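You operate a simulated robot arm through the tools that you are given. There is no shell and no other tool.

You run a simulated robot arm. Do the job below in one go: nothing can be reset, and whatever is moved stays where it is left.

JOB
Prove the roll end flag and set its warning slider.
Fine: feeler arm on the roll; slider to 40 m, flag up; to 10 m, flag down; then to the highest mark under the metres shown. Arm down after.

It is judged by the outcome, as a careful person would: the job done as asked, and still so three seconds after it is handed in. It fails if anything else is knocked over, pushed out of place, dropped, spilled or broken.

ROBOT AND FRAMES
A 6-joint arm with a two-finger gripper, fixed in place. Base frame: the origin is at the foot of the arm, x ahead of it, y to its left, z up. Readings come in m, rad, newtons and seconds.
Its first joint turns from -2.897 to 2.897 rad. Payload 2.45 kg.
The TCP is the grasp point between the finger pads, 0.02 m short of the fingertips. In the tool frame z runs along the fingers and y along their closing line. The gripper opens to 0.14 m. The gripper's body begins 0.168 m behind the TCP.
Orientation is that of the tool frame in the base frame, as a unit quaternion [w, x, y, z]. With the fingers straight down and closing along the base's y, the tool's x points along the base's -x, its y along +y and its z along -z.

CONTROLS
- The arm moves only by the tool jog_arm. Its argument "plan" is a list that holds one entry, the list of rows, each a list of 7 numbers: the closure, from 0 (fully open) to 1 (shut), then the shift along the tool's x, y, z in mm, then the turn, a rotation vector about the tool's x, y, z in rad. In form: [[[claw, tx, ty, tz, ax, ay, az], ...]]. A call has 1 to 20 rows; each row is the pose to reach, as a shift and turn from the pose commanded when the call began, along the tool's axes at that moment. Rows are played at 5 a second. More than 0.05 m and 0.15 rad between two rows, or a gripper value outside its range, and nothing of the call is played. A pose out of reach is approached as far as the arm can. The call stops where the force on the tool passes 60 N (or 10 N more than at its start, if that is more) or the arm is blocked; 0.2 s more then pass. Each finger travels about 0.045 m/s and halts on what it meets, pressing with about 23 N; the grip force reading is that of the motor and also rises with nothing between the fingers. The clock runs only during rows and for 0.2 s after the last one: add rows that repeat a pose to give the fingers time. It gives the time, the measured TCP pose, the force on the tool (base axes), the opening and the grip force at its end, in the units of the frame above (readings bear some noise), with the torque about the TCP (base axes, N m) and any sound that the robot's microphone picked up, and new pictures: "show" is both (left out), scene, wrist or none.
- Cameras (640 x 400 px; columns grow to the right, rows downward): "scene" is fixed at [0.3981, 0.6501, 1.0069]; the picture's right is [-0.47, -0.88, 0.00], its down [-0.61, 0.33, -0.72] and it looks along [0.63, -0.34, -0.70] (base axes); focal length 237 px, centre (320, 200). "wrist" rides on the gripper at [0.078, 0.011, -0.209] in the tool frame; the picture's right is [-0.14, 0.99, 0.00], its down [-0.92, -0.13, -0.37] and it looks along [-0.36, -0.05, 0.93] (tool axes); focal length 280 px, centre (320, 200). There is no depth. A picture from a camera that has moved, and an enlarged one, comes with that camera's place and axes in the base frame and with its lens.
- close_up(camera, box): a new picture of the part [left, top, right, bottom] of that camera's present view, enlarged. It takes no simulated time.
- sign_off(): hands the job in; it is judged then, once.

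Nothing tells you positions but the pictures and the camera data. Unless the task says otherwise, let go and move clear before handing in.

The tools are called after "Call:" by a JSON object that holds its "op" and its "data". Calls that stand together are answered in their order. jog_arm: Moves the arm, as the interface text tells. Its arguments: {"type":"object","properties":{"plan":{"type":"array","items":{"type":"array","items":{"type":"array","items":{"type":"number"}}}},"show":{"type":"string","enum":["both","scene","wrist","none"]}},"required":["plan"]} The other tools are called the same way: close_up (camera, box) takes an enlarged picture of a part of a camera's view; sign_off () hands the job in.

At the start:

```text
time: 0.0
eef_pos: [0.6339, 0.2717, 0.7909]
ee_rot: [0.0, 0.001, 1.0, 0.0]
contact_force: [0.5, 0.7, -0.6]
moment: [0.01, -0.01, 0.0]
finger_gap: 0.1403
grip_force: 0.1
```

scene: 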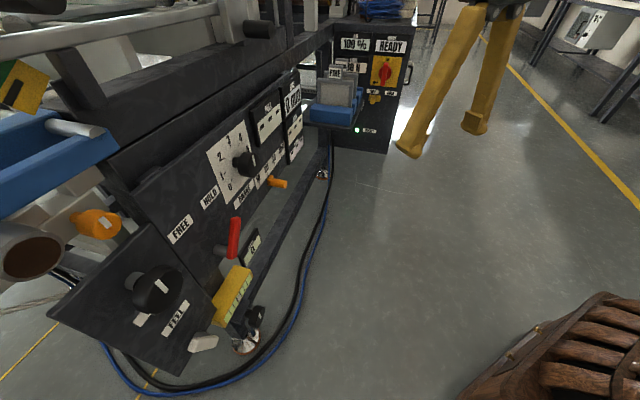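
wrist: 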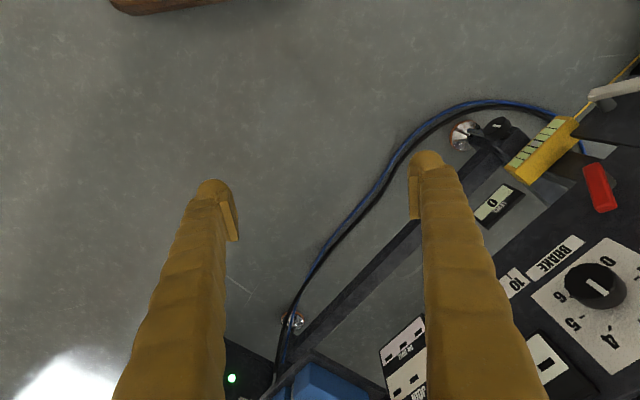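

I see a machine panel with knobs, labels, a red lever, an orange lever and a yellow part with pale marks. I'll enlarge the views to identify the flag, slider and feeler arm before moving.

Call:
{"op": "close_up", "data": {"camera": "scene", "box": [0, 180, 320, 400]}}

Call:
{"op": "close_up", "data": {"camera": "scene", "box": [160, 60, 340, 200]}}

Call:
{"op": "close_up", "data": {"camera": "scene", "box": [0, 0, 200, 180]}}

Call:
{"op": "close_up", "data": {"camera": "wrist", "box": [420, 60, 640, 240]}}

Call:
{"op": "close_up", "data": {"camera": "scene", "box": [180, 200, 300, 360]}}

```text
1.82 times, centred on (160, 290) of scene
camera zoom: at [0.3981, 0.6501, 1.0069], right [-0.47, -0.88, 0.0], down [-0.61, 0.33, -0.72], along [0.63, -0.34, -0.7], focal length 430 px, centre (611, 36)
```

zoom: 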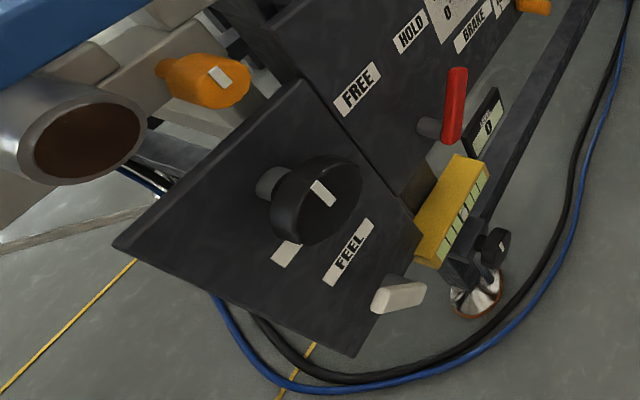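

```text
2.86 times, centred on (250, 130) of scene
camera zoom: at [0.3981, 0.6501, 1.0069], right [-0.47, -0.88, 0.0], down [-0.61, 0.33, -0.72], along [0.63, -0.34, -0.7], focal length 676 px, centre (520, 400)
```

zoom: 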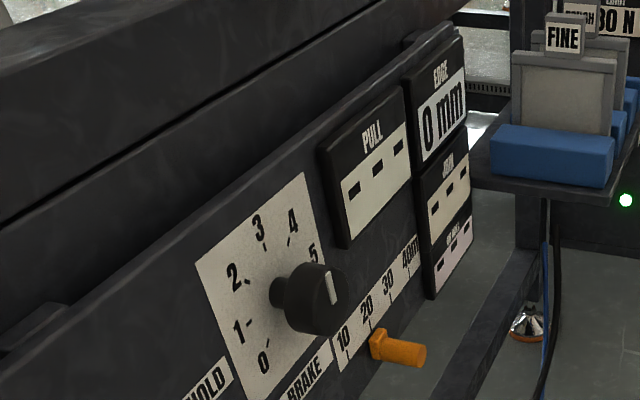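

```text
2.22 times, centred on (100, 90) of scene
camera zoom: at [0.3981, 0.6501, 1.0069], right [-0.47, -0.88, 0.0], down [-0.61, 0.33, -0.72], along [0.63, -0.34, -0.7], focal length 526 px, centre (809, 444)
```

zoom: 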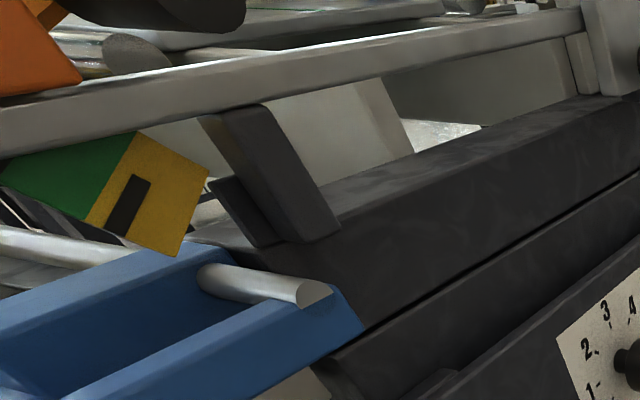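

```text
2.22 times, centred on (530, 150) of wrist
camera zoom: at [0.5573, 0.2829, 0.9999], right [0.14, 0.99, 0.0], down [0.92, -0.13, 0.37], along [0.36, -0.05, -0.93], focal length 623 px, centre (-147, 311)
```

zoom: 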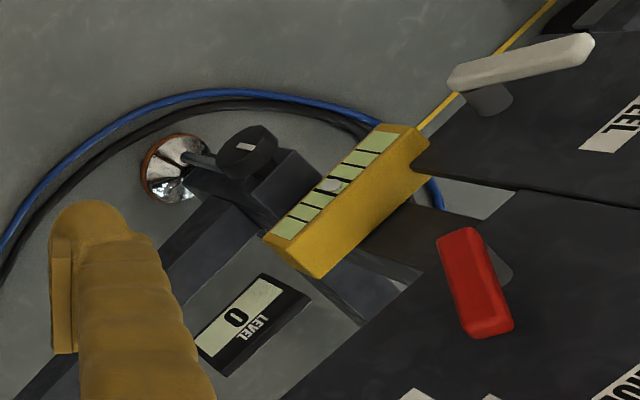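

```text
2.50 times, centred on (240, 280) of scene
camera zoom: at [0.3981, 0.6501, 1.0069], right [-0.47, -0.88, 0.0], down [-0.61, 0.33, -0.72], along [0.63, -0.34, -0.7], focal length 592 px, centre (520, 0)
```

zoom: 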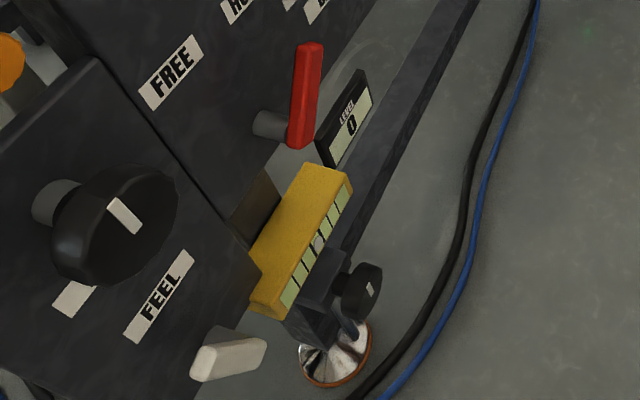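

The orange knob on the 10–40 m scale looks like the warning slider. The flag, feeler arm and metres display still need identifying, so I'll enlarge more areas.

Call:
{"op": "close_up", "data": {"camera": "scene", "box": [240, 60, 310, 170]}}

Call:
{"op": "close_up", "data": {"camera": "scene", "box": [300, 20, 420, 160]}}

Call:
{"op": "close_up", "data": {"camera": "scene", "box": [230, 150, 300, 210]}}

Call:
{"op": "close_up", "data": {"camera": "scene", "box": [100, 240, 240, 370]}}

Call:
{"op": "close_up", "data": {"camera": "scene", "box": [0, 150, 140, 300]}}

Call:
{"op": "close_up", "data": {"camera": "wrist", "box": [360, 220, 640, 400]}}

Call:
{"op": "close_up", "data": {"camera": "scene", "box": [400, 0, 640, 120]}}

Call:
{"op": "close_up", "data": {"camera": "scene", "box": [200, 0, 440, 60]}}

```text
3.64 times, centred on (275, 115) of scene
camera zoom: at [0.3981, 0.6501, 1.0069], right [-0.47, -0.88, 0.0], down [-0.61, 0.33, -0.72], along [0.63, -0.34, -0.7], focal length 860 px, centre (484, 509)
```

zoom: 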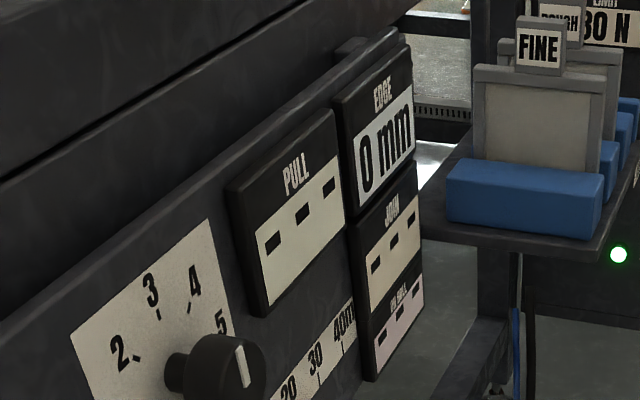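

```text
2.86 times, centred on (360, 90) of scene
camera zoom: at [0.3981, 0.6501, 1.0069], right [-0.47, -0.88, 0.0], down [-0.61, 0.33, -0.72], along [0.63, -0.34, -0.7], focal length 676 px, centre (206, 514)
```

zoom: 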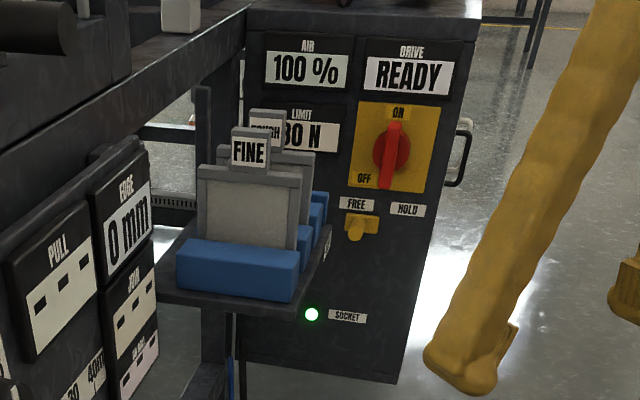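

```text
6.67 times, centred on (265, 180) of scene
camera zoom: at [0.3981, 0.6501, 1.0069], right [-0.47, -0.88, 0.0], down [-0.61, 0.33, -0.72], along [0.63, -0.34, -0.7], focal length 1578 px, centre (687, 333)
```

zoom: 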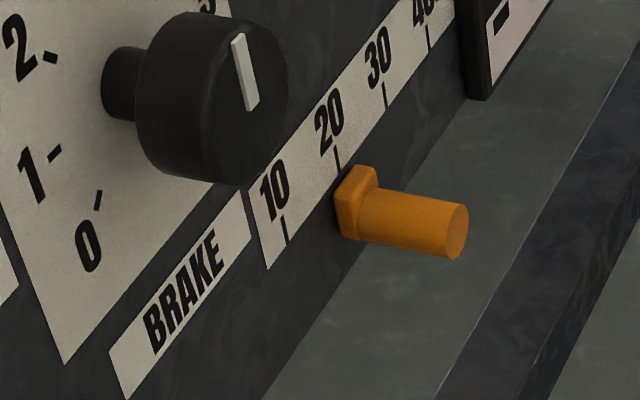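

```text
3.08 times, centred on (170, 305) of scene
camera zoom: at [0.3981, 0.6501, 1.0069], right [-0.47, -0.88, 0.0], down [-0.61, 0.33, -0.72], along [0.63, -0.34, -0.7], focal length 728 px, centre (782, -123)
```

zoom: 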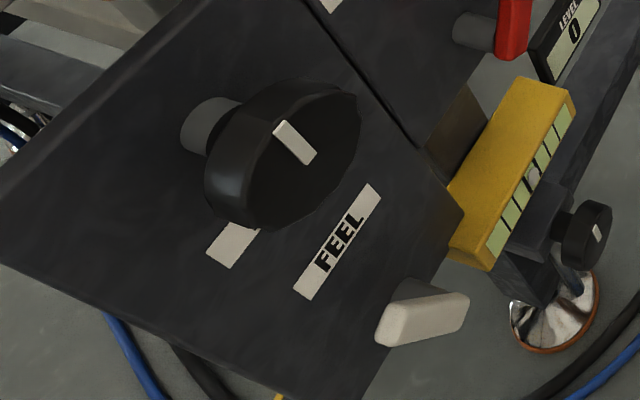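

```text
2.67 times, centred on (70, 225) of scene
camera zoom: at [0.3981, 0.6501, 1.0069], right [-0.47, -0.88, 0.0], down [-0.61, 0.33, -0.72], along [0.63, -0.34, -0.7], focal length 631 px, centre (987, 133)
```

zoom: 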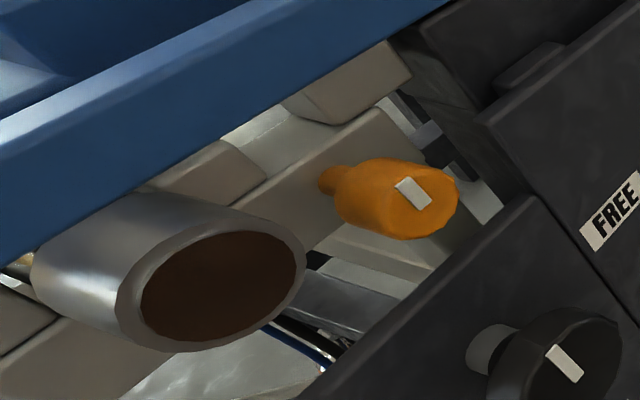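

```text
2.22 times, centred on (500, 310) of wrist
camera zoom: at [0.5573, 0.2829, 0.9999], right [0.14, 0.99, 0.0], down [0.92, -0.13, 0.37], along [0.36, -0.05, -0.93], focal length 623 px, centre (-80, -44)
```

zoom: 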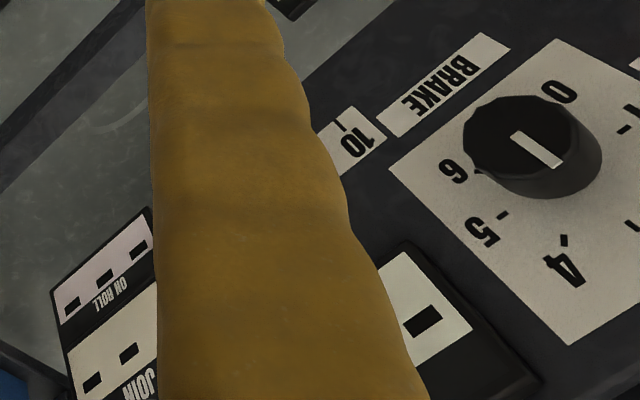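

```text
2.67 times, centred on (520, 60) of scene
camera zoom: at [0.3981, 0.6501, 1.0069], right [-0.47, -0.88, 0.0], down [-0.61, 0.33, -0.72], along [0.63, -0.34, -0.7], focal length 631 px, centre (-213, 573)
```

zoom: 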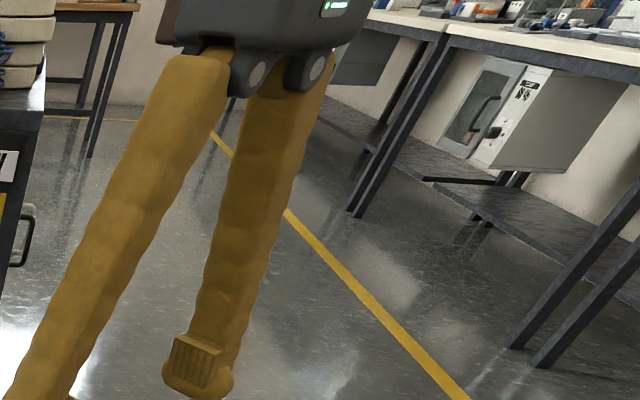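

```text
2.67 times, centred on (320, 30) of scene
camera zoom: at [0.3981, 0.6501, 1.0069], right [-0.47, -0.88, 0.0], down [-0.61, 0.33, -0.72], along [0.63, -0.34, -0.7], focal length 631 px, centre (320, 653)
```

zoom: 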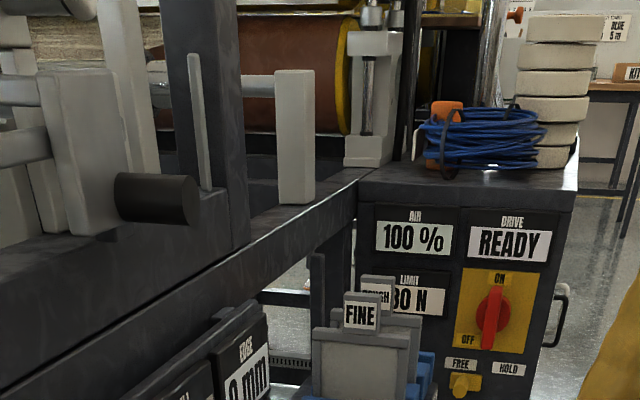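

The slider, its scale and an "ON ROLL" readout sit on a vertical panel about 1.05 m out, ahead and to the left. I'll turn the wrist camera to face the panel for a survey, staying well clear of it.

Call:
{"op": "jog_arm", "data": {"plan": [[[0, 10.5, 3.5, 5, -0.0359, -0.0934, -0.0866], [0, 21, 7, 10, -0.0718, -0.1868, -0.1733], [0, 31.5, 10.5, 15, -0.1076, -0.2801, -0.2599], [0, 42, 14, 20, -0.1435, -0.3735, -0.3465], [0, 52.5, 17.5, 25, -0.1794, -0.4669, -0.4331], [0, 63, 21, 30, -0.2153, -0.5603, -0.5198], [0, 73.5, 24.5, 35, -0.2511, -0.6536, -0.6064], [0, 84, 28, 40, -0.287, -0.747, -0.693], [0, 84, 28, 40, -0.287, -0.747, -0.693]]]}}

```text
time: 2.0
eef_pos: [0.6222, 0.3306, 0.7634]
ee_rot: [0.355, -0.332, 0.863, 0.138]
contact_force: [-0.3, 0.3, 0.6]
moment: [0.01, -0.01, -0.03]
finger_gap: 0.14
grip_force: 0.1
out of reach, approached as far as the arm can: row 4, 6, 7, 8, 9
camera wrist: at [0.4651, 0.2024, 0.8566], right [-0.59, 0.8, 0.1], down [0.38, 0.17, 0.91], along [0.71, 0.57, -0.4], focal length 280 px, centre (320, 200)
```

scene: 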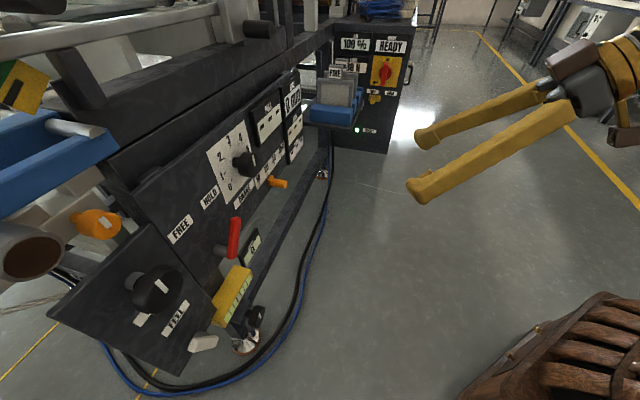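
wrist: 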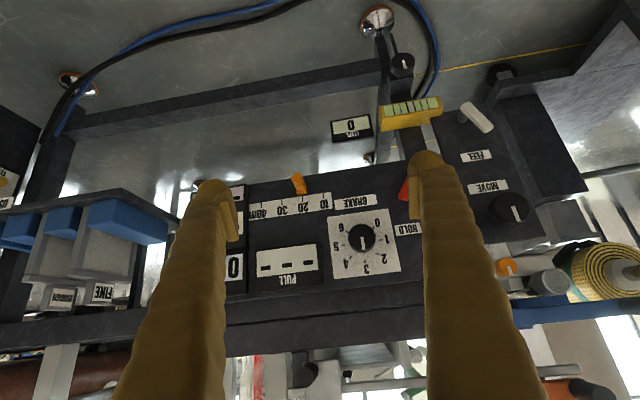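

The upside-down view shows MOVE and FEEL labels by a black knob and a pale lever, with a yellow roll at the right. I'll enlarge those areas.

Call:
{"op": "close_up", "data": {"camera": "wrist", "box": [420, 80, 560, 230]}}

Call:
{"op": "close_up", "data": {"camera": "wrist", "box": [470, 200, 640, 400]}}

Call:
{"op": "close_up", "data": {"camera": "wrist", "box": [220, 150, 430, 300]}}

Call:
{"op": "close_up", "data": {"camera": "wrist", "box": [200, 300, 480, 400]}}

Call:
{"op": "close_up", "data": {"camera": "wrist", "box": [0, 130, 250, 330]}}

Call:
{"op": "close_up", "data": {"camera": "scene", "box": [0, 50, 120, 150]}}

```text
2.67 times, centred on (490, 155) of wrist
camera zoom: at [0.4651, 0.2024, 0.8566], right [-0.59, 0.8, 0.1], down [0.38, 0.17, 0.91], along [0.71, 0.57, -0.4], focal length 748 px, centre (-133, 320)
```

zoom: 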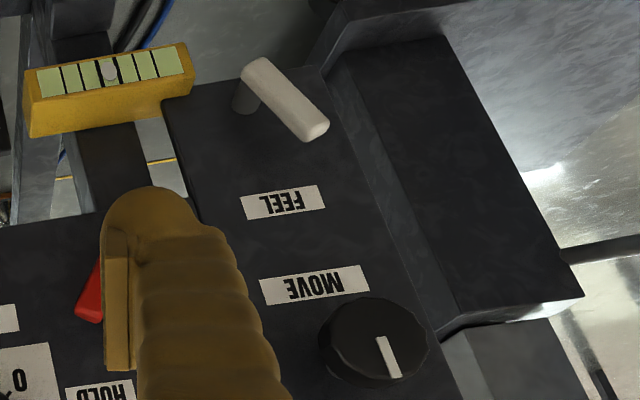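

```text
2.00 times, centred on (555, 300) of wrist
camera zoom: at [0.4651, 0.2024, 0.8566], right [-0.59, 0.8, 0.1], down [0.38, 0.17, 0.91], along [0.71, 0.57, -0.4], focal length 561 px, centre (-150, 0)
```

zoom: 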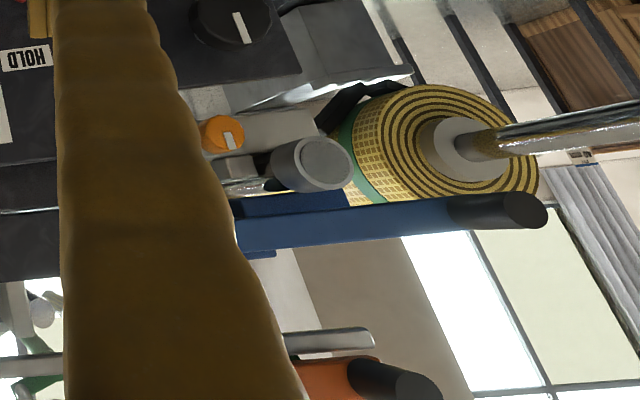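

```text
2.67 times, centred on (325, 225) of wrist
camera zoom: at [0.4651, 0.2024, 0.8566], right [-0.59, 0.8, 0.1], down [0.38, 0.17, 0.91], along [0.71, 0.57, -0.4], focal length 748 px, centre (307, 133)
```

zoom: 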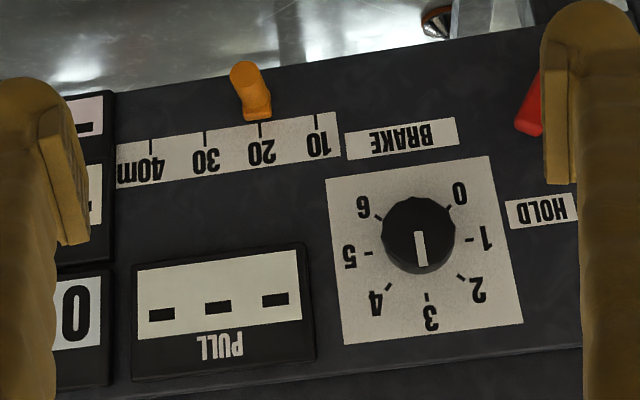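

```text
2.29 times, centred on (340, 350) of wrist
camera zoom: at [0.4651, 0.2024, 0.8566], right [-0.59, 0.8, 0.1], down [0.38, 0.17, 0.91], along [0.71, 0.57, -0.4], focal length 641 px, centre (274, -143)
```

zoom: 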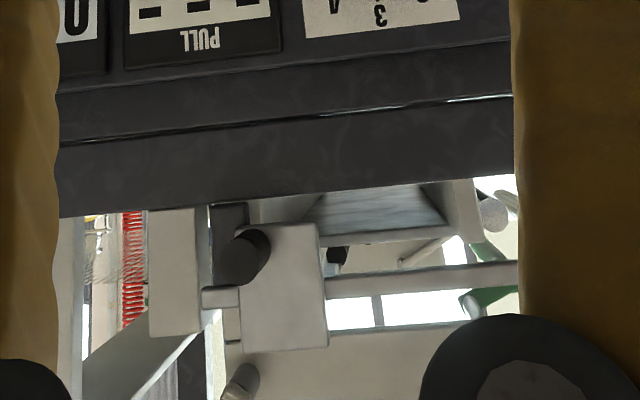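

```text
2.00 times, centred on (125, 230) of wrist
camera zoom: at [0.4651, 0.2024, 0.8566], right [-0.59, 0.8, 0.1], down [0.38, 0.17, 0.91], along [0.71, 0.57, -0.4], focal length 561 px, centre (710, 140)
```

zoom: 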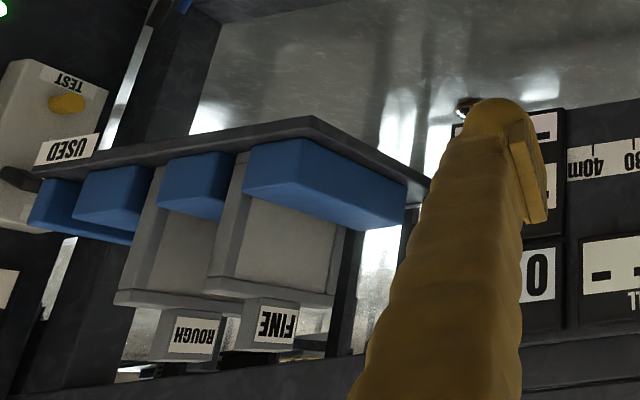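

```text
4.00 times, centred on (60, 100) of scene
camera zoom: at [0.3981, 0.6501, 1.0069], right [-0.47, -0.88, 0.0], down [-0.61, 0.33, -0.72], along [0.63, -0.34, -0.7], focal length 946 px, centre (1360, 600)
```

zoom: 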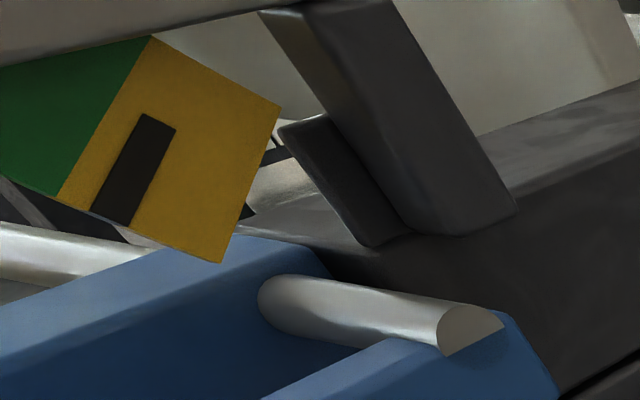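

The FEEL lever, the pale handle, is near [0.63, 0.79, 0.5], pointing up and slightly left with its label above. I'll bring the tool to horizontal and move left, still well off the panel, to see the lever head on.

Call:
{"op": "jog_arm", "data": {"plan": [[[0, -1.4, 28, 25, 0, -0.131, 0], [0, -2.8, 56, 50, 0, -0.262, 0], [0, -4.2, 84, 75, 0, -0.393, 0], [0, -5.6, 113, 100, 0, -0.524, 0], [0, -7, 141, 125, 0, -0.655, 0], [0, -8.3, 169, 150, 0, -0.785, 0], [0, -8.3, 169, 150, 0, -0.785, 0]]]}}

```text
time: 3.6
eef_pos: [0.5961, 0.5314, 0.6596]
ee_rot: [0.657, -0.254, 0.663, 0.252]
contact_force: [-0.4, 0.0, 0.9]
moment: [0.03, -0.04, 0.05]
finger_gap: 0.1399
grip_force: 0.0
out of reach, approached as far as the arm can: row 1, 2, 3, 4
camera wrist: at [0.433, 0.4001, 0.5835], right [-0.66, 0.74, 0.14], down [-0.18, -0.34, 0.92], along [0.73, 0.58, 0.36], focal length 280 px, centre (320, 200)
```

scene: 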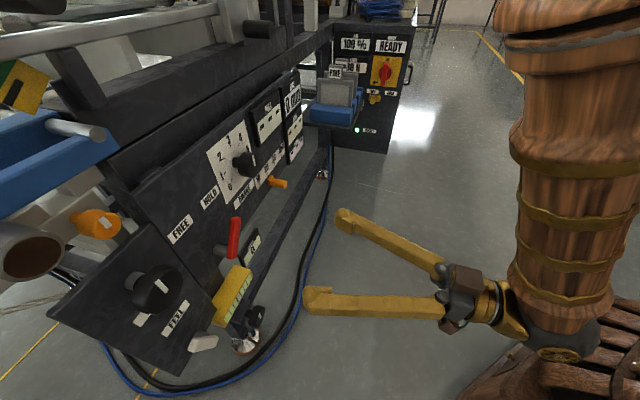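
wrist: 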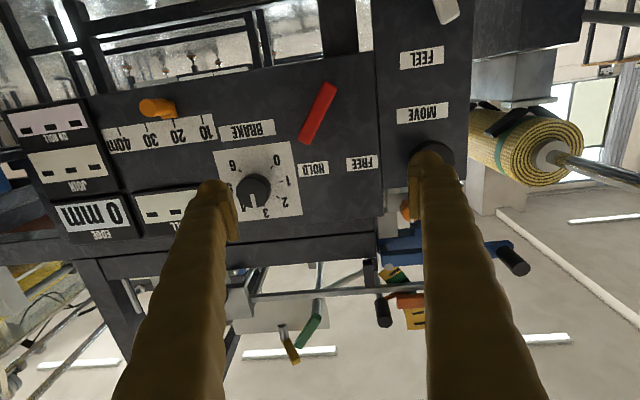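

The tool is horizontal now, and I can see the yellow roll with a dark arm under it, which may be the feeler. I'll enlarge the roll, lever and slider areas.

Call:
{"op": "close_up", "data": {"camera": "wrist", "box": [440, 60, 620, 220]}}

Call:
{"op": "close_up", "data": {"camera": "wrist", "box": [340, 220, 560, 360]}}

Call:
{"op": "close_up", "data": {"camera": "wrist", "box": [100, 80, 300, 220]}}

Call:
{"op": "close_up", "data": {"camera": "wrist", "box": [360, 0, 500, 110]}}

Call:
{"op": "close_up", "data": {"camera": "wrist", "box": [200, 230, 440, 400]}}

```text
2.50 times, centred on (530, 140) of wrist
camera zoom: at [0.433, 0.4001, 0.5835], right [-0.66, 0.74, 0.14], down [-0.18, -0.34, 0.92], along [0.73, 0.58, 0.36], focal length 701 px, centre (-205, 350)
```

zoom: 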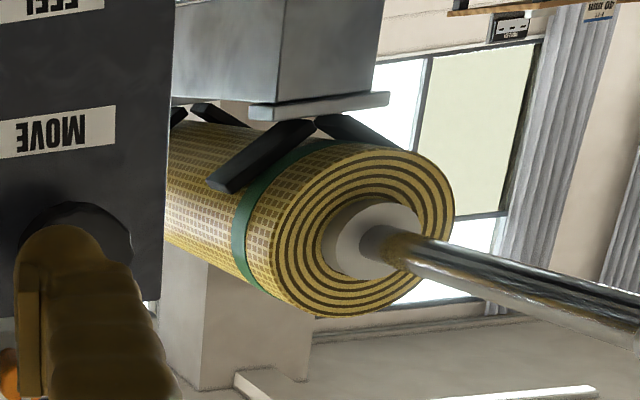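

```text
2.86 times, centred on (450, 290) of wrist
camera zoom: at [0.433, 0.4001, 0.5835], right [-0.66, 0.74, 0.14], down [-0.18, -0.34, 0.92], along [0.73, 0.58, 0.36], focal length 801 px, centre (-51, -57)
```

zoom: 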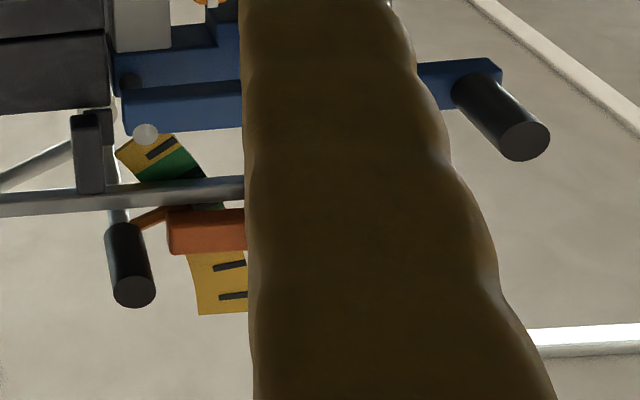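

```text
2.86 times, centred on (200, 150) of wrist
camera zoom: at [0.433, 0.4001, 0.5835], right [-0.66, 0.74, 0.14], down [-0.18, -0.34, 0.92], along [0.73, 0.58, 0.36], focal length 801 px, centre (663, 343)
```

zoom: 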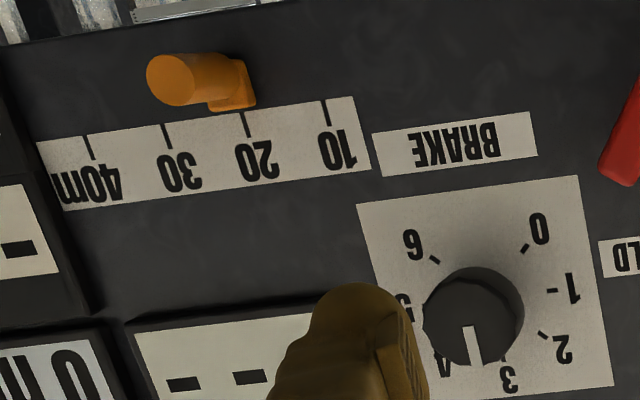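

```text
3.64 times, centred on (430, 55) of wrist
camera zoom: at [0.433, 0.4001, 0.5835], right [-0.66, 0.74, 0.14], down [-0.18, -0.34, 0.92], along [0.73, 0.58, 0.36], focal length 1020 px, centre (-80, 727)
```

zoom: 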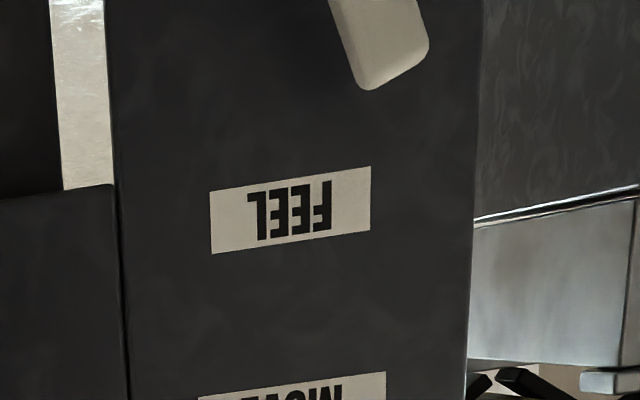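

```text
2.35 times, centred on (320, 315) of wrist
camera zoom: at [0.433, 0.4001, 0.5835], right [-0.66, 0.74, 0.14], down [-0.18, -0.34, 0.92], along [0.73, 0.58, 0.36], focal length 660 px, centre (320, -71)
```

zoom: 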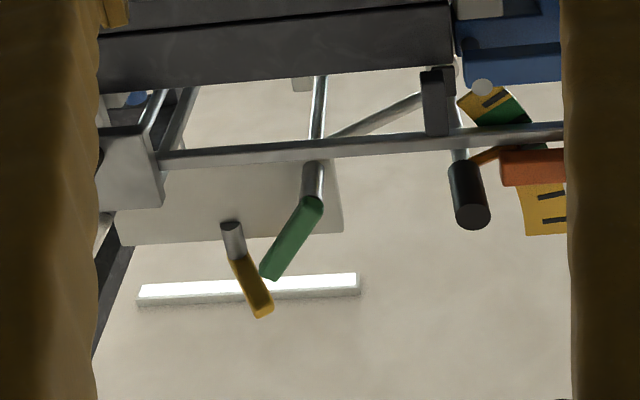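

I can't make out the flag yet, but it should show itself once the slider is exercised. Next I'll move the open gripper in front of the FEEL lever, stopping short of it, for a straight view.

Call:
{"op": "jog_arm", "data": {"plan": [[[0, 24, 29, 21, 0, 0, 0], [0, 48, 59, 42, 0, 0, 0], [0, 72, 88, 63, 0, 0, 0], [0, 96, 117, 84, 0, 0, 0], [0, 120, 147, 105, 0, 0, 0], [0, 143, 176, 120, 0, 0, 0], [0, 143, 176, 120, 0, 0, 0]]]}}

```text
time: 5.2
eef_pos: [0.5645, 0.7418, 0.5207]
ee_rot: [0.659, -0.253, 0.662, 0.253]
contact_force: [0.3, -0.7, -0.4]
moment: [0.0, -0.03, 0.03]
finger_gap: 0.1397
grip_force: 0.1
camera wrist: at [0.4029, 0.61, 0.4426], right [-0.66, 0.74, 0.14], down [-0.19, -0.34, 0.92], along [0.73, 0.58, 0.36], focal length 280 px, centre (320, 200)
```

scene: 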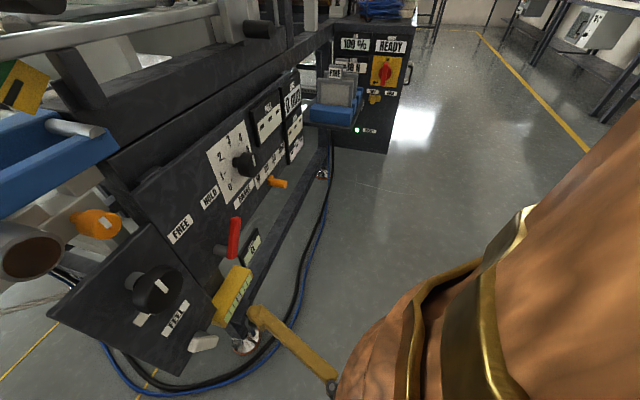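
wrist: 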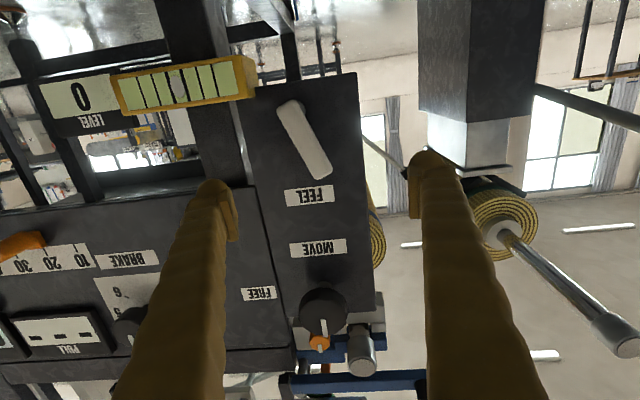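

The lever pivots near [0.63, 0.77, 0.456], its tip is near z 0.52, and it leans left. I'll advance so the fingers straddle it loosely, then partly close around it.

Call:
{"op": "jog_arm", "data": {"plan": [[[0, 15, -7, 20, 0, 0, 0], [0, 15, -7, 40, 0, 0, 0], [0, 15, -7, 60, 0, 0, 0], [0.3, 15, -7, 60, 0, 0, 0], [0.6, 15, -7, 60, 0, 0, 0], [0.6, 15, -7, 60, 0, 0, 0], [0.6, 15, -7, 60, 0, 0, 0], [0.6, 15, -7, 60, 0, 0, 0]]]}}

Call:
{"op": "close_up", "data": {"camera": "wrist", "box": [220, 80, 420, 220]}}

```text
time: 7.0
eef_pos: [0.6136, 0.7758, 0.503]
ee_rot: [0.659, -0.254, 0.661, 0.254]
contact_force: [-0.3, 0.1, -0.3]
moment: [-0.02, -0.01, 0.02]
finger_gap: 0.0556
grip_force: 0.1
camera wrist: at [0.4515, 0.6448, 0.4262], right [-0.66, 0.74, 0.14], down [-0.19, -0.34, 0.92], along [0.73, 0.58, 0.36], focal length 280 px, centre (320, 200)
```

scene: 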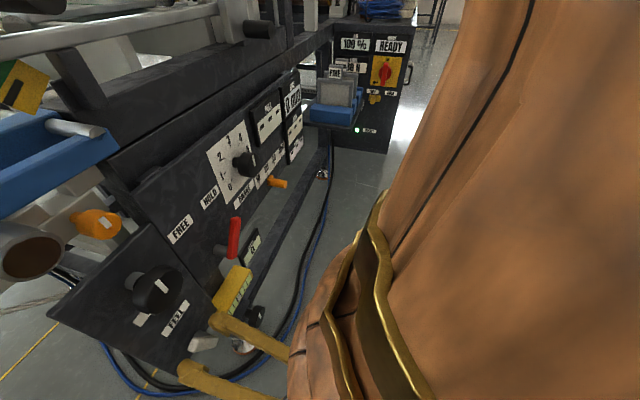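
wrist: 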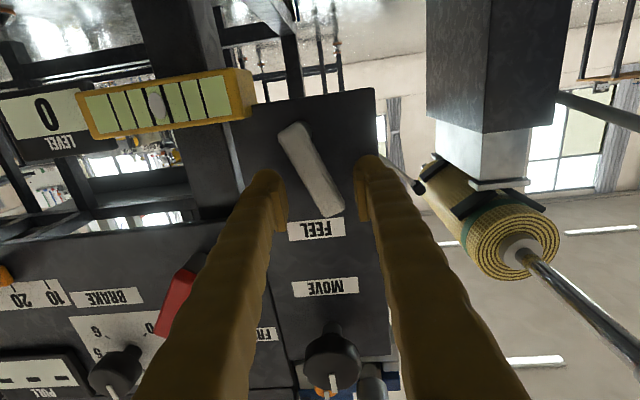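

```text
2.86 times, centred on (320, 150) of wrist
camera zoom: at [0.4515, 0.6448, 0.4262], right [-0.66, 0.74, 0.14], down [-0.19, -0.34, 0.92], along [0.73, 0.58, 0.36], focal length 801 px, centre (320, 343)
```

zoom: 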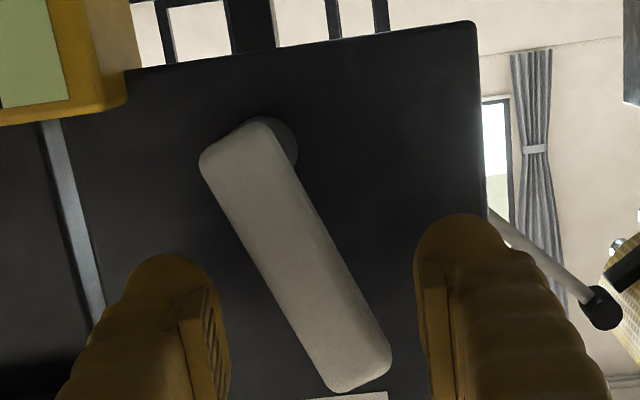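

The lever is between the fingers, and a grey rod with a black tip hangs below the roll, which looks like the feeler arm. I'll advance slightly and push the lever to the right.

Call:
{"op": "jog_arm", "data": {"plan": [[[0.6, 0, 0, 6, 0, 0, 0], [0.6, 0, 0, 12, 0, 0, 0], [0.6, 0, -10, 12, 0, 0, 0], [0.6, 0, -20, 12, 0, 0, 0], [0.6, 0, -30, 12, 0, 0, 0], [0.6, 0, -40, 12, 0, 0, 0], [0.6, 0, -48, 12, 0, 0, 0], [0.6, 0, -48, 12, 0, 0, 0]]]}}

Call:
{"op": "close_up", "data": {"camera": "wrist", "box": [220, 80, 420, 220]}}

Call:
{"op": "close_up", "data": {"camera": "scene", "box": [240, 60, 310, 170]}}

```text
time: 8.8
eef_pos: [0.6556, 0.7484, 0.5033]
ee_rot: [0.659, -0.254, 0.661, 0.254]
contact_force: [-14.5, 27.5, 4.6]
moment: [0.64, 0.26, -0.48]
finger_gap: 0.0738
grip_force: 13.8
camera wrist: at [0.4931, 0.6172, 0.4259], right [-0.66, 0.74, 0.14], down [-0.19, -0.34, 0.92], along [0.72, 0.58, 0.36], focal length 280 px, centre (320, 200)
```

scene: 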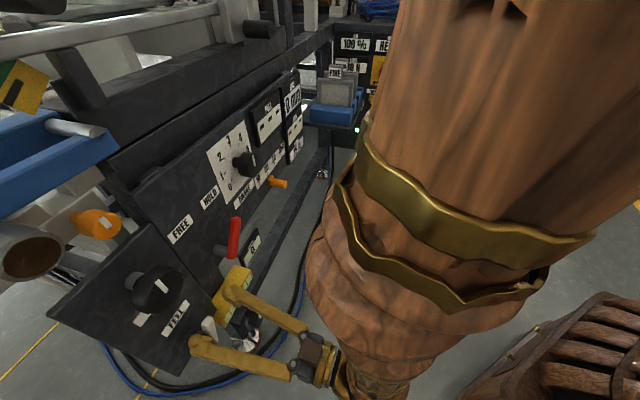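
wrist: 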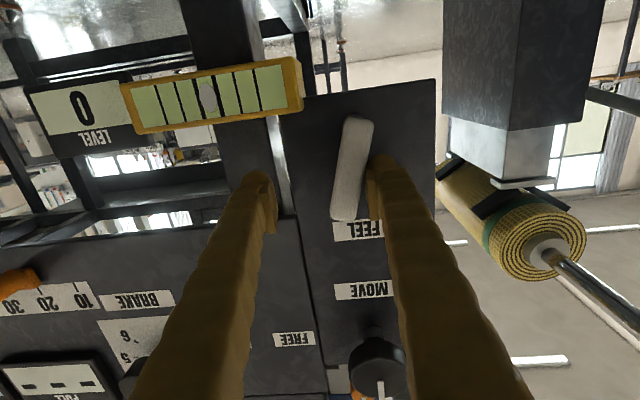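

```text
2.86 times, centred on (320, 150) of wrist
camera zoom: at [0.4931, 0.6172, 0.4259], right [-0.66, 0.74, 0.14], down [-0.19, -0.34, 0.92], along [0.72, 0.58, 0.36], focal length 801 px, centre (320, 343)
```

zoom: 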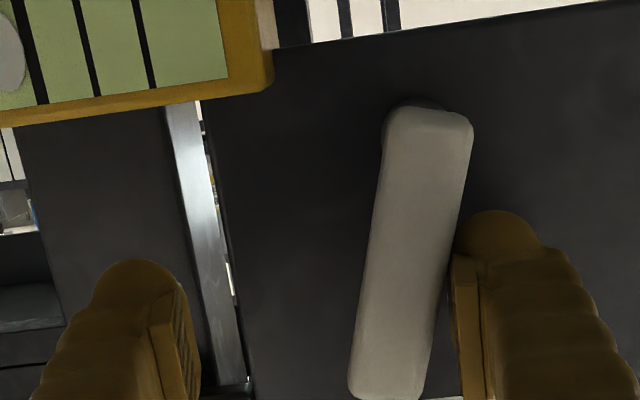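

```text
3.64 times, centred on (275, 115) of scene
camera zoom: at [0.3981, 0.6501, 1.0069], right [-0.47, -0.88, 0.0], down [-0.61, 0.33, -0.72], along [0.63, -0.34, -0.7], focal length 860 px, centre (484, 509)
```

zoom: 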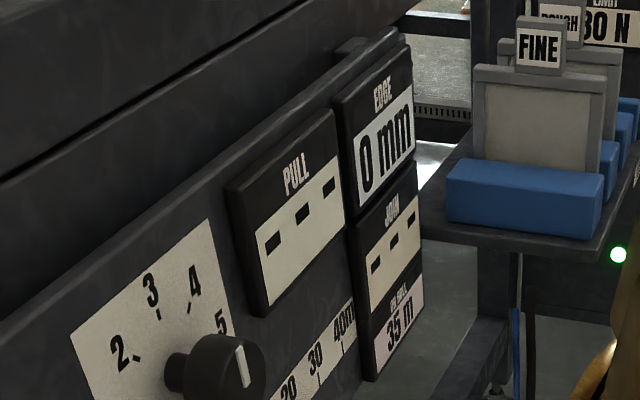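

The lever is over to the right and ON ROLL reads 35 m. I'll back the finger off to see whether the lever and the reading hold.

Call:
{"op": "jog_arm", "data": {"plan": [[[0.6, 0, 15, 0, 0, 0, 0], [0.6, 0, 28, 0, 0, 0, 0], [0.6, 0, 28, -30, 0, 0, 0], [0.6, 0, 28, -70, 0, 0, 0], [0.6, 0, 28, -70, 0, 0, 0], [0.6, 0, 28, -70, 0, 0, 0]]]}}

Call:
{"op": "close_up", "data": {"camera": "scene", "box": [240, 60, 310, 170]}}

Call:
{"op": "close_up", "data": {"camera": "wrist", "box": [380, 80, 580, 240]}}

```text
time: 10.2
eef_pos: [0.5847, 0.7227, 0.5025]
ee_rot: [0.66, -0.253, 0.661, 0.253]
contact_force: [0.8, 0.2, 0.8]
moment: [0.01, -0.05, -0.03]
finger_gap: 0.0561
grip_force: 0.1
camera wrist: at [0.4226, 0.5918, 0.4254], right [-0.66, 0.74, 0.14], down [-0.19, -0.34, 0.92], along [0.73, 0.58, 0.36], focal length 280 px, centre (320, 200)
```

scene: 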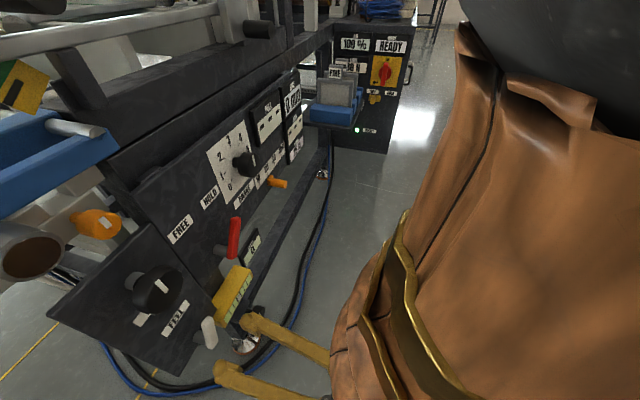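
wrist: 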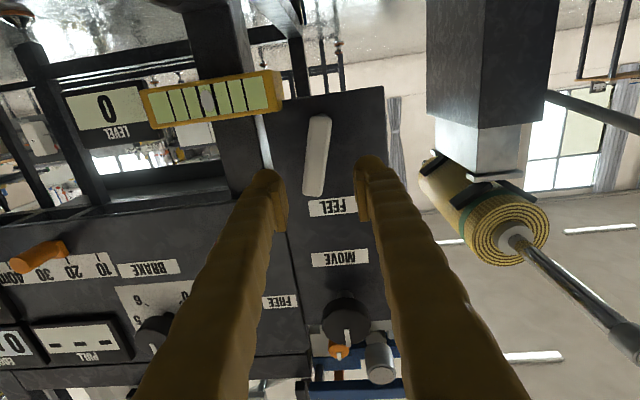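

```text
3.64 times, centred on (275, 115) of scene
camera zoom: at [0.3981, 0.6501, 1.0069], right [-0.47, -0.88, 0.0], down [-0.61, 0.33, -0.72], along [0.63, -0.34, -0.7], focal length 860 px, centre (484, 509)
```

zoom: 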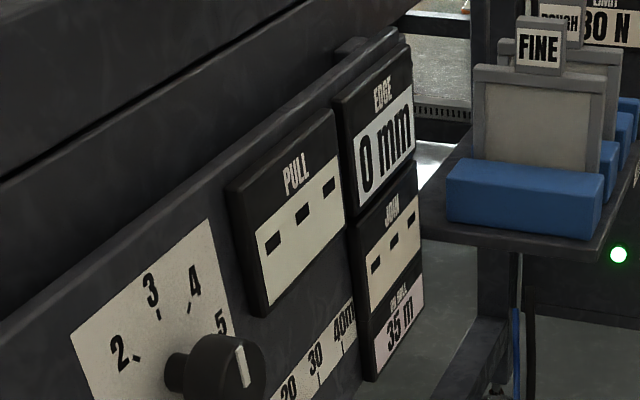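

```text
2.50 times, centred on (480, 160) of wrist
camera zoom: at [0.4226, 0.5918, 0.4254], right [-0.66, 0.74, 0.14], down [-0.19, -0.34, 0.92], along [0.73, 0.58, 0.36], focal length 701 px, centre (-80, 300)
```

zoom: 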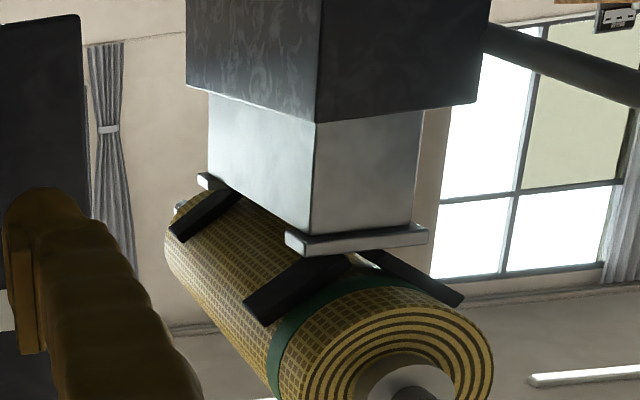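

The lever stays over and the reading holds at 35 m, so the final mark will be 30 m. I'll back away and move across to stand in front of the slider.

Call:
{"op": "jog_arm", "data": {"plan": [[[0.3, 0, 0, -40, 0, 0, 0], [0, -6, -10, -70, 0, 0, 0], [0, -14, -55, -70, 0, 0, 0], [0, -23, -100, -70, 0, 0, 0], [0, -32, -145, -70, 0, 0, 0], [0, -41, -190, -70, 0, 0, 0], [0, -50, -235, -70, 0, 0, 0], [0, -58, -280, -70, 0, 0, 0], [0, -66, -322, -70, 0, 0, 0], [0, -72, -362, -60, 0, 0, 0], [0, -72, -362, -60, 0, 0, 0]]]}}

Call:
{"op": "close_up", "data": {"camera": "wrist", "box": [220, 100, 420, 240]}}

```text
time: 12.6
eef_pos: [0.78, 0.4121, 0.5725]
ee_rot: [0.66, -0.253, 0.661, 0.253]
contact_force: [-0.5, -0.3, 0.6]
moment: [0.01, 0.0, 0.02]
finger_gap: 0.1401
grip_force: 0.1
camera wrist: at [0.6172, 0.2809, 0.4956], right [-0.66, 0.74, 0.14], down [-0.19, -0.34, 0.92], along [0.73, 0.58, 0.36], focal length 280 px, centre (320, 200)
```

scene: 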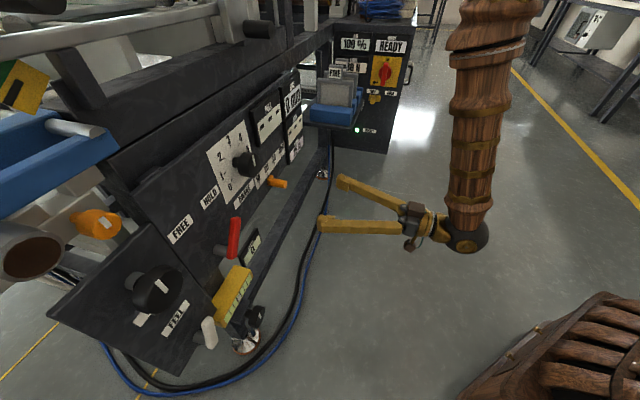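
wrist: 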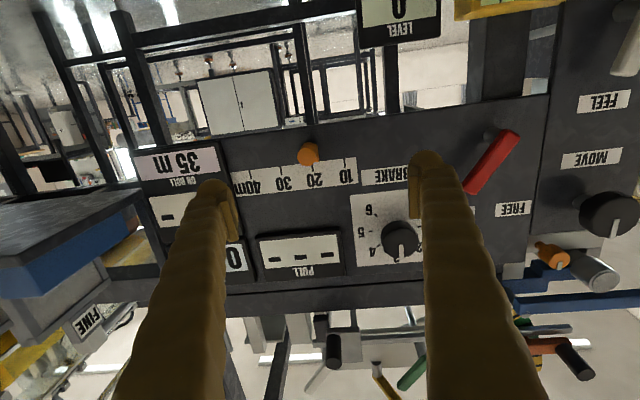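

```text
2.86 times, centred on (320, 170) of wrist
camera zoom: at [0.6172, 0.2809, 0.4956], right [-0.66, 0.74, 0.14], down [-0.19, -0.34, 0.92], along [0.73, 0.58, 0.36], focal length 801 px, centre (320, 286)
```

zoom: 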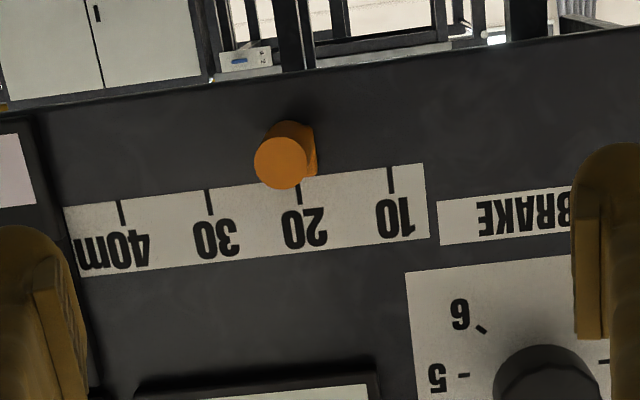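

The panel faces 45°, with marks at lateral offsets of about 0.236 (10), 0.284 (20), 0.332 (30) and 0.379 (40), and the knob axis is at z≈0.570. I'll square the tool to the panel and line up just in front of the knob.

Call:
{"op": "jog_arm", "data": {"plan": [[[0, 1, -6, 30, -0.027, 0, 0], [0, 2.5, -12, 60, -0.054, 0, 0], [0, 2.5, -17.7, 88, -0.054, 0, 0], [0, 2.5, -17.7, 88, -0.054, 0, 0]]]}}

Call:
{"op": "close_up", "data": {"camera": "wrist", "box": [220, 100, 420, 240]}}

Call:
{"op": "close_up", "data": {"camera": "scene", "box": [220, 120, 340, 240]}}

```text
time: 13.6
eef_pos: [0.8582, 0.4582, 0.5727]
ee_rot: [0.652, -0.271, 0.654, 0.271]
contact_force: [0.5, -0.6, 0.5]
moment: [0.01, 0.02, -0.03]
finger_gap: 0.1401
grip_force: 0.0
camera wrist: at [0.7032, 0.3185, 0.4945], right [-0.7, 0.7, 0.14], down [-0.17, -0.35, 0.92], along [0.69, 0.62, 0.36], focal length 280 px, centre (320, 200)
```

scene: 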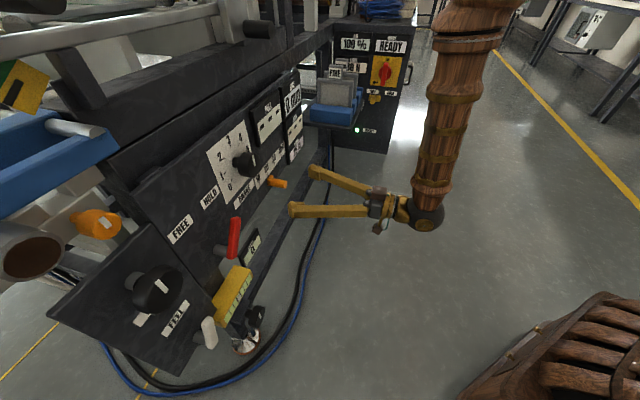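
wrist: 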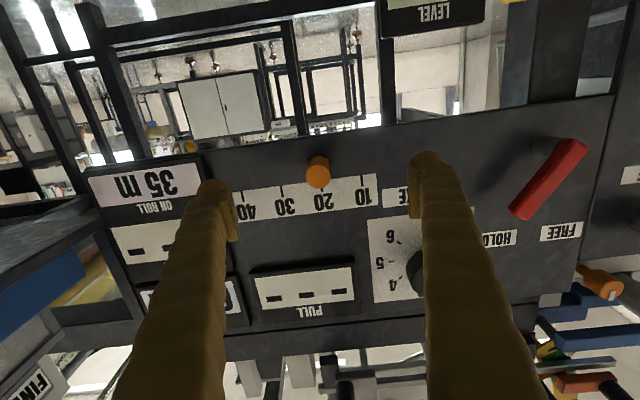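

```text
2.86 times, centred on (320, 170) of wrist
camera zoom: at [0.7032, 0.3185, 0.4945], right [-0.7, 0.7, 0.14], down [-0.17, -0.35, 0.92], along [0.69, 0.62, 0.36], focal length 801 px, centre (320, 286)
```

zoom: 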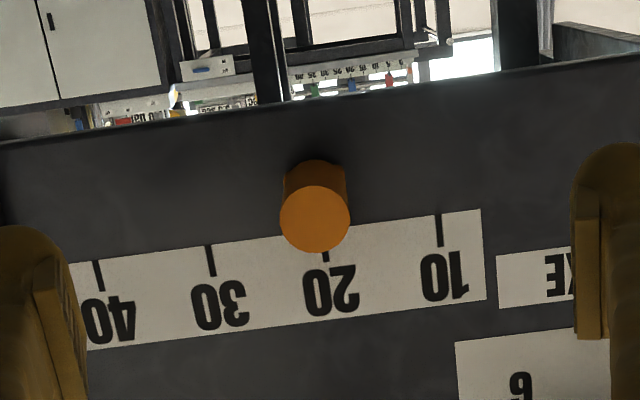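

```text
3.33 times, centred on (280, 180) of scene
camera zoom: at [0.3981, 0.6501, 1.0069], right [-0.47, -0.88, 0.0], down [-0.61, 0.33, -0.72], along [0.63, -0.34, -0.7], focal length 789 px, centre (453, 267)
```

zoom: 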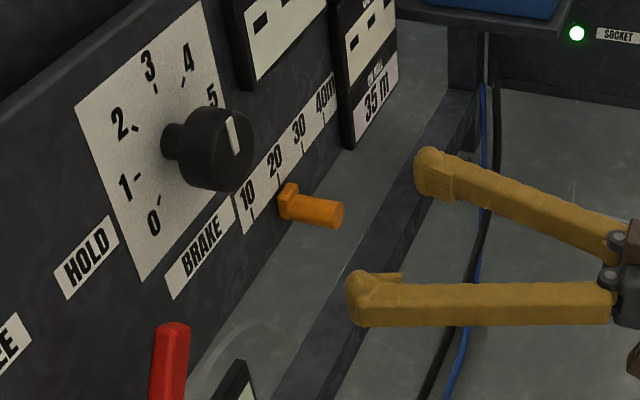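

The open fingers are centred on the knob. I'll advance so the pads overlap about 2 cm of it, then close.

Call:
{"op": "jog_arm", "data": {"plan": [[[0, 0, 0, 17, 0, 0, 0], [0, 0, 0, 34, 0, 0, 0], [0.2, 0, 0, 51, 0, 0, 0], [0.7, 0, 0, 51, 0, 0, 0], [0.7, 0, 0, 51, 0, 0, 0], [0.7, 0, 0, 51, 0, 0, 0], [0.7, 0, 0, 51, 0, 0, 0], [0.7, 0, 0, 51, 0, 0, 0], [0.7, 0, 0, 51, 0, 0, 0]]]}}

Call:
{"op": "close_up", "data": {"camera": "wrist", "box": [220, 100, 420, 240]}}

Call:
{"op": "close_up", "data": {"camera": "scene", "box": [220, 120, 340, 240]}}

```text
time: 15.6
eef_pos: [0.8954, 0.4938, 0.5705]
ee_rot: [0.652, -0.271, 0.654, 0.27]
contact_force: [0.2, 0.3, -0.1]
moment: [-0.03, -0.03, -0.03]
finger_gap: 0.0418
grip_force: 0.1
camera wrist: at [0.7401, 0.3544, 0.4939], right [-0.7, 0.7, 0.14], down [-0.17, -0.35, 0.92], along [0.69, 0.62, 0.36], focal length 280 px, centre (320, 200)
```

scene: 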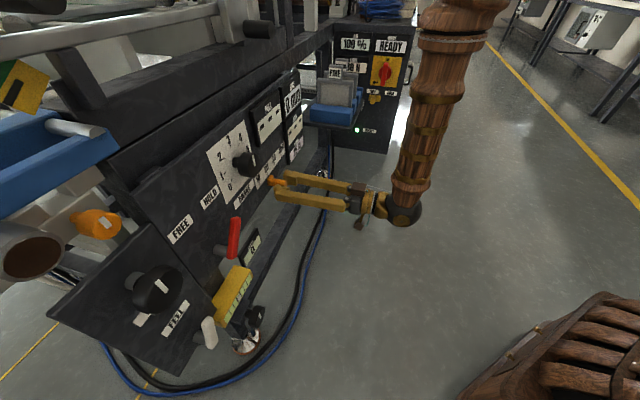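
wrist: 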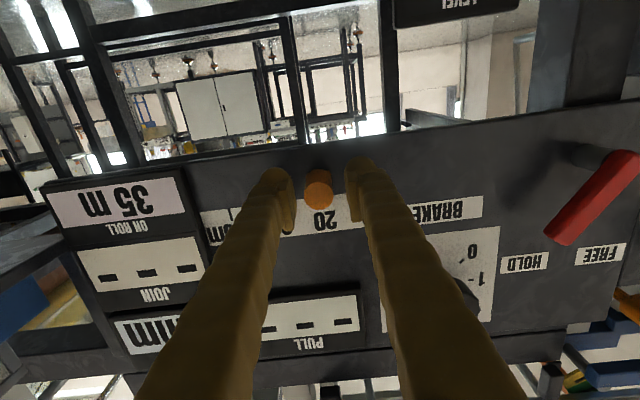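

```text
2.86 times, centred on (320, 170) of wrist
camera zoom: at [0.7401, 0.3544, 0.4939], right [-0.7, 0.7, 0.14], down [-0.17, -0.35, 0.92], along [0.69, 0.62, 0.36], focal length 801 px, centre (320, 286)
```

zoom: 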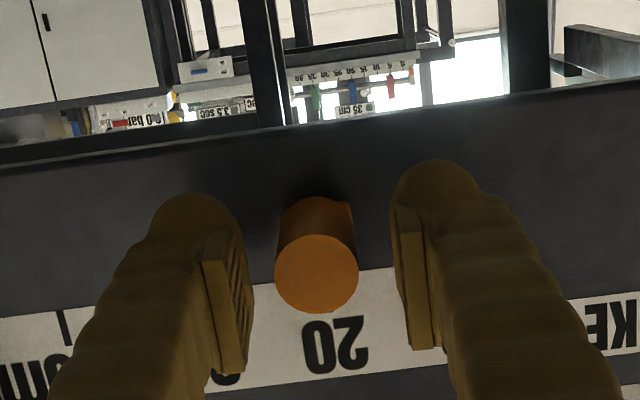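

```text
3.33 times, centred on (280, 180) of scene
camera zoom: at [0.3981, 0.6501, 1.0069], right [-0.47, -0.88, 0.0], down [-0.61, 0.33, -0.72], along [0.63, -0.34, -0.7], focal length 789 px, centre (453, 267)
```

zoom: 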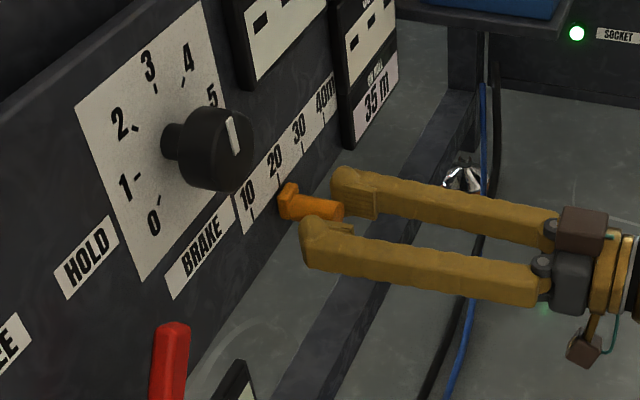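

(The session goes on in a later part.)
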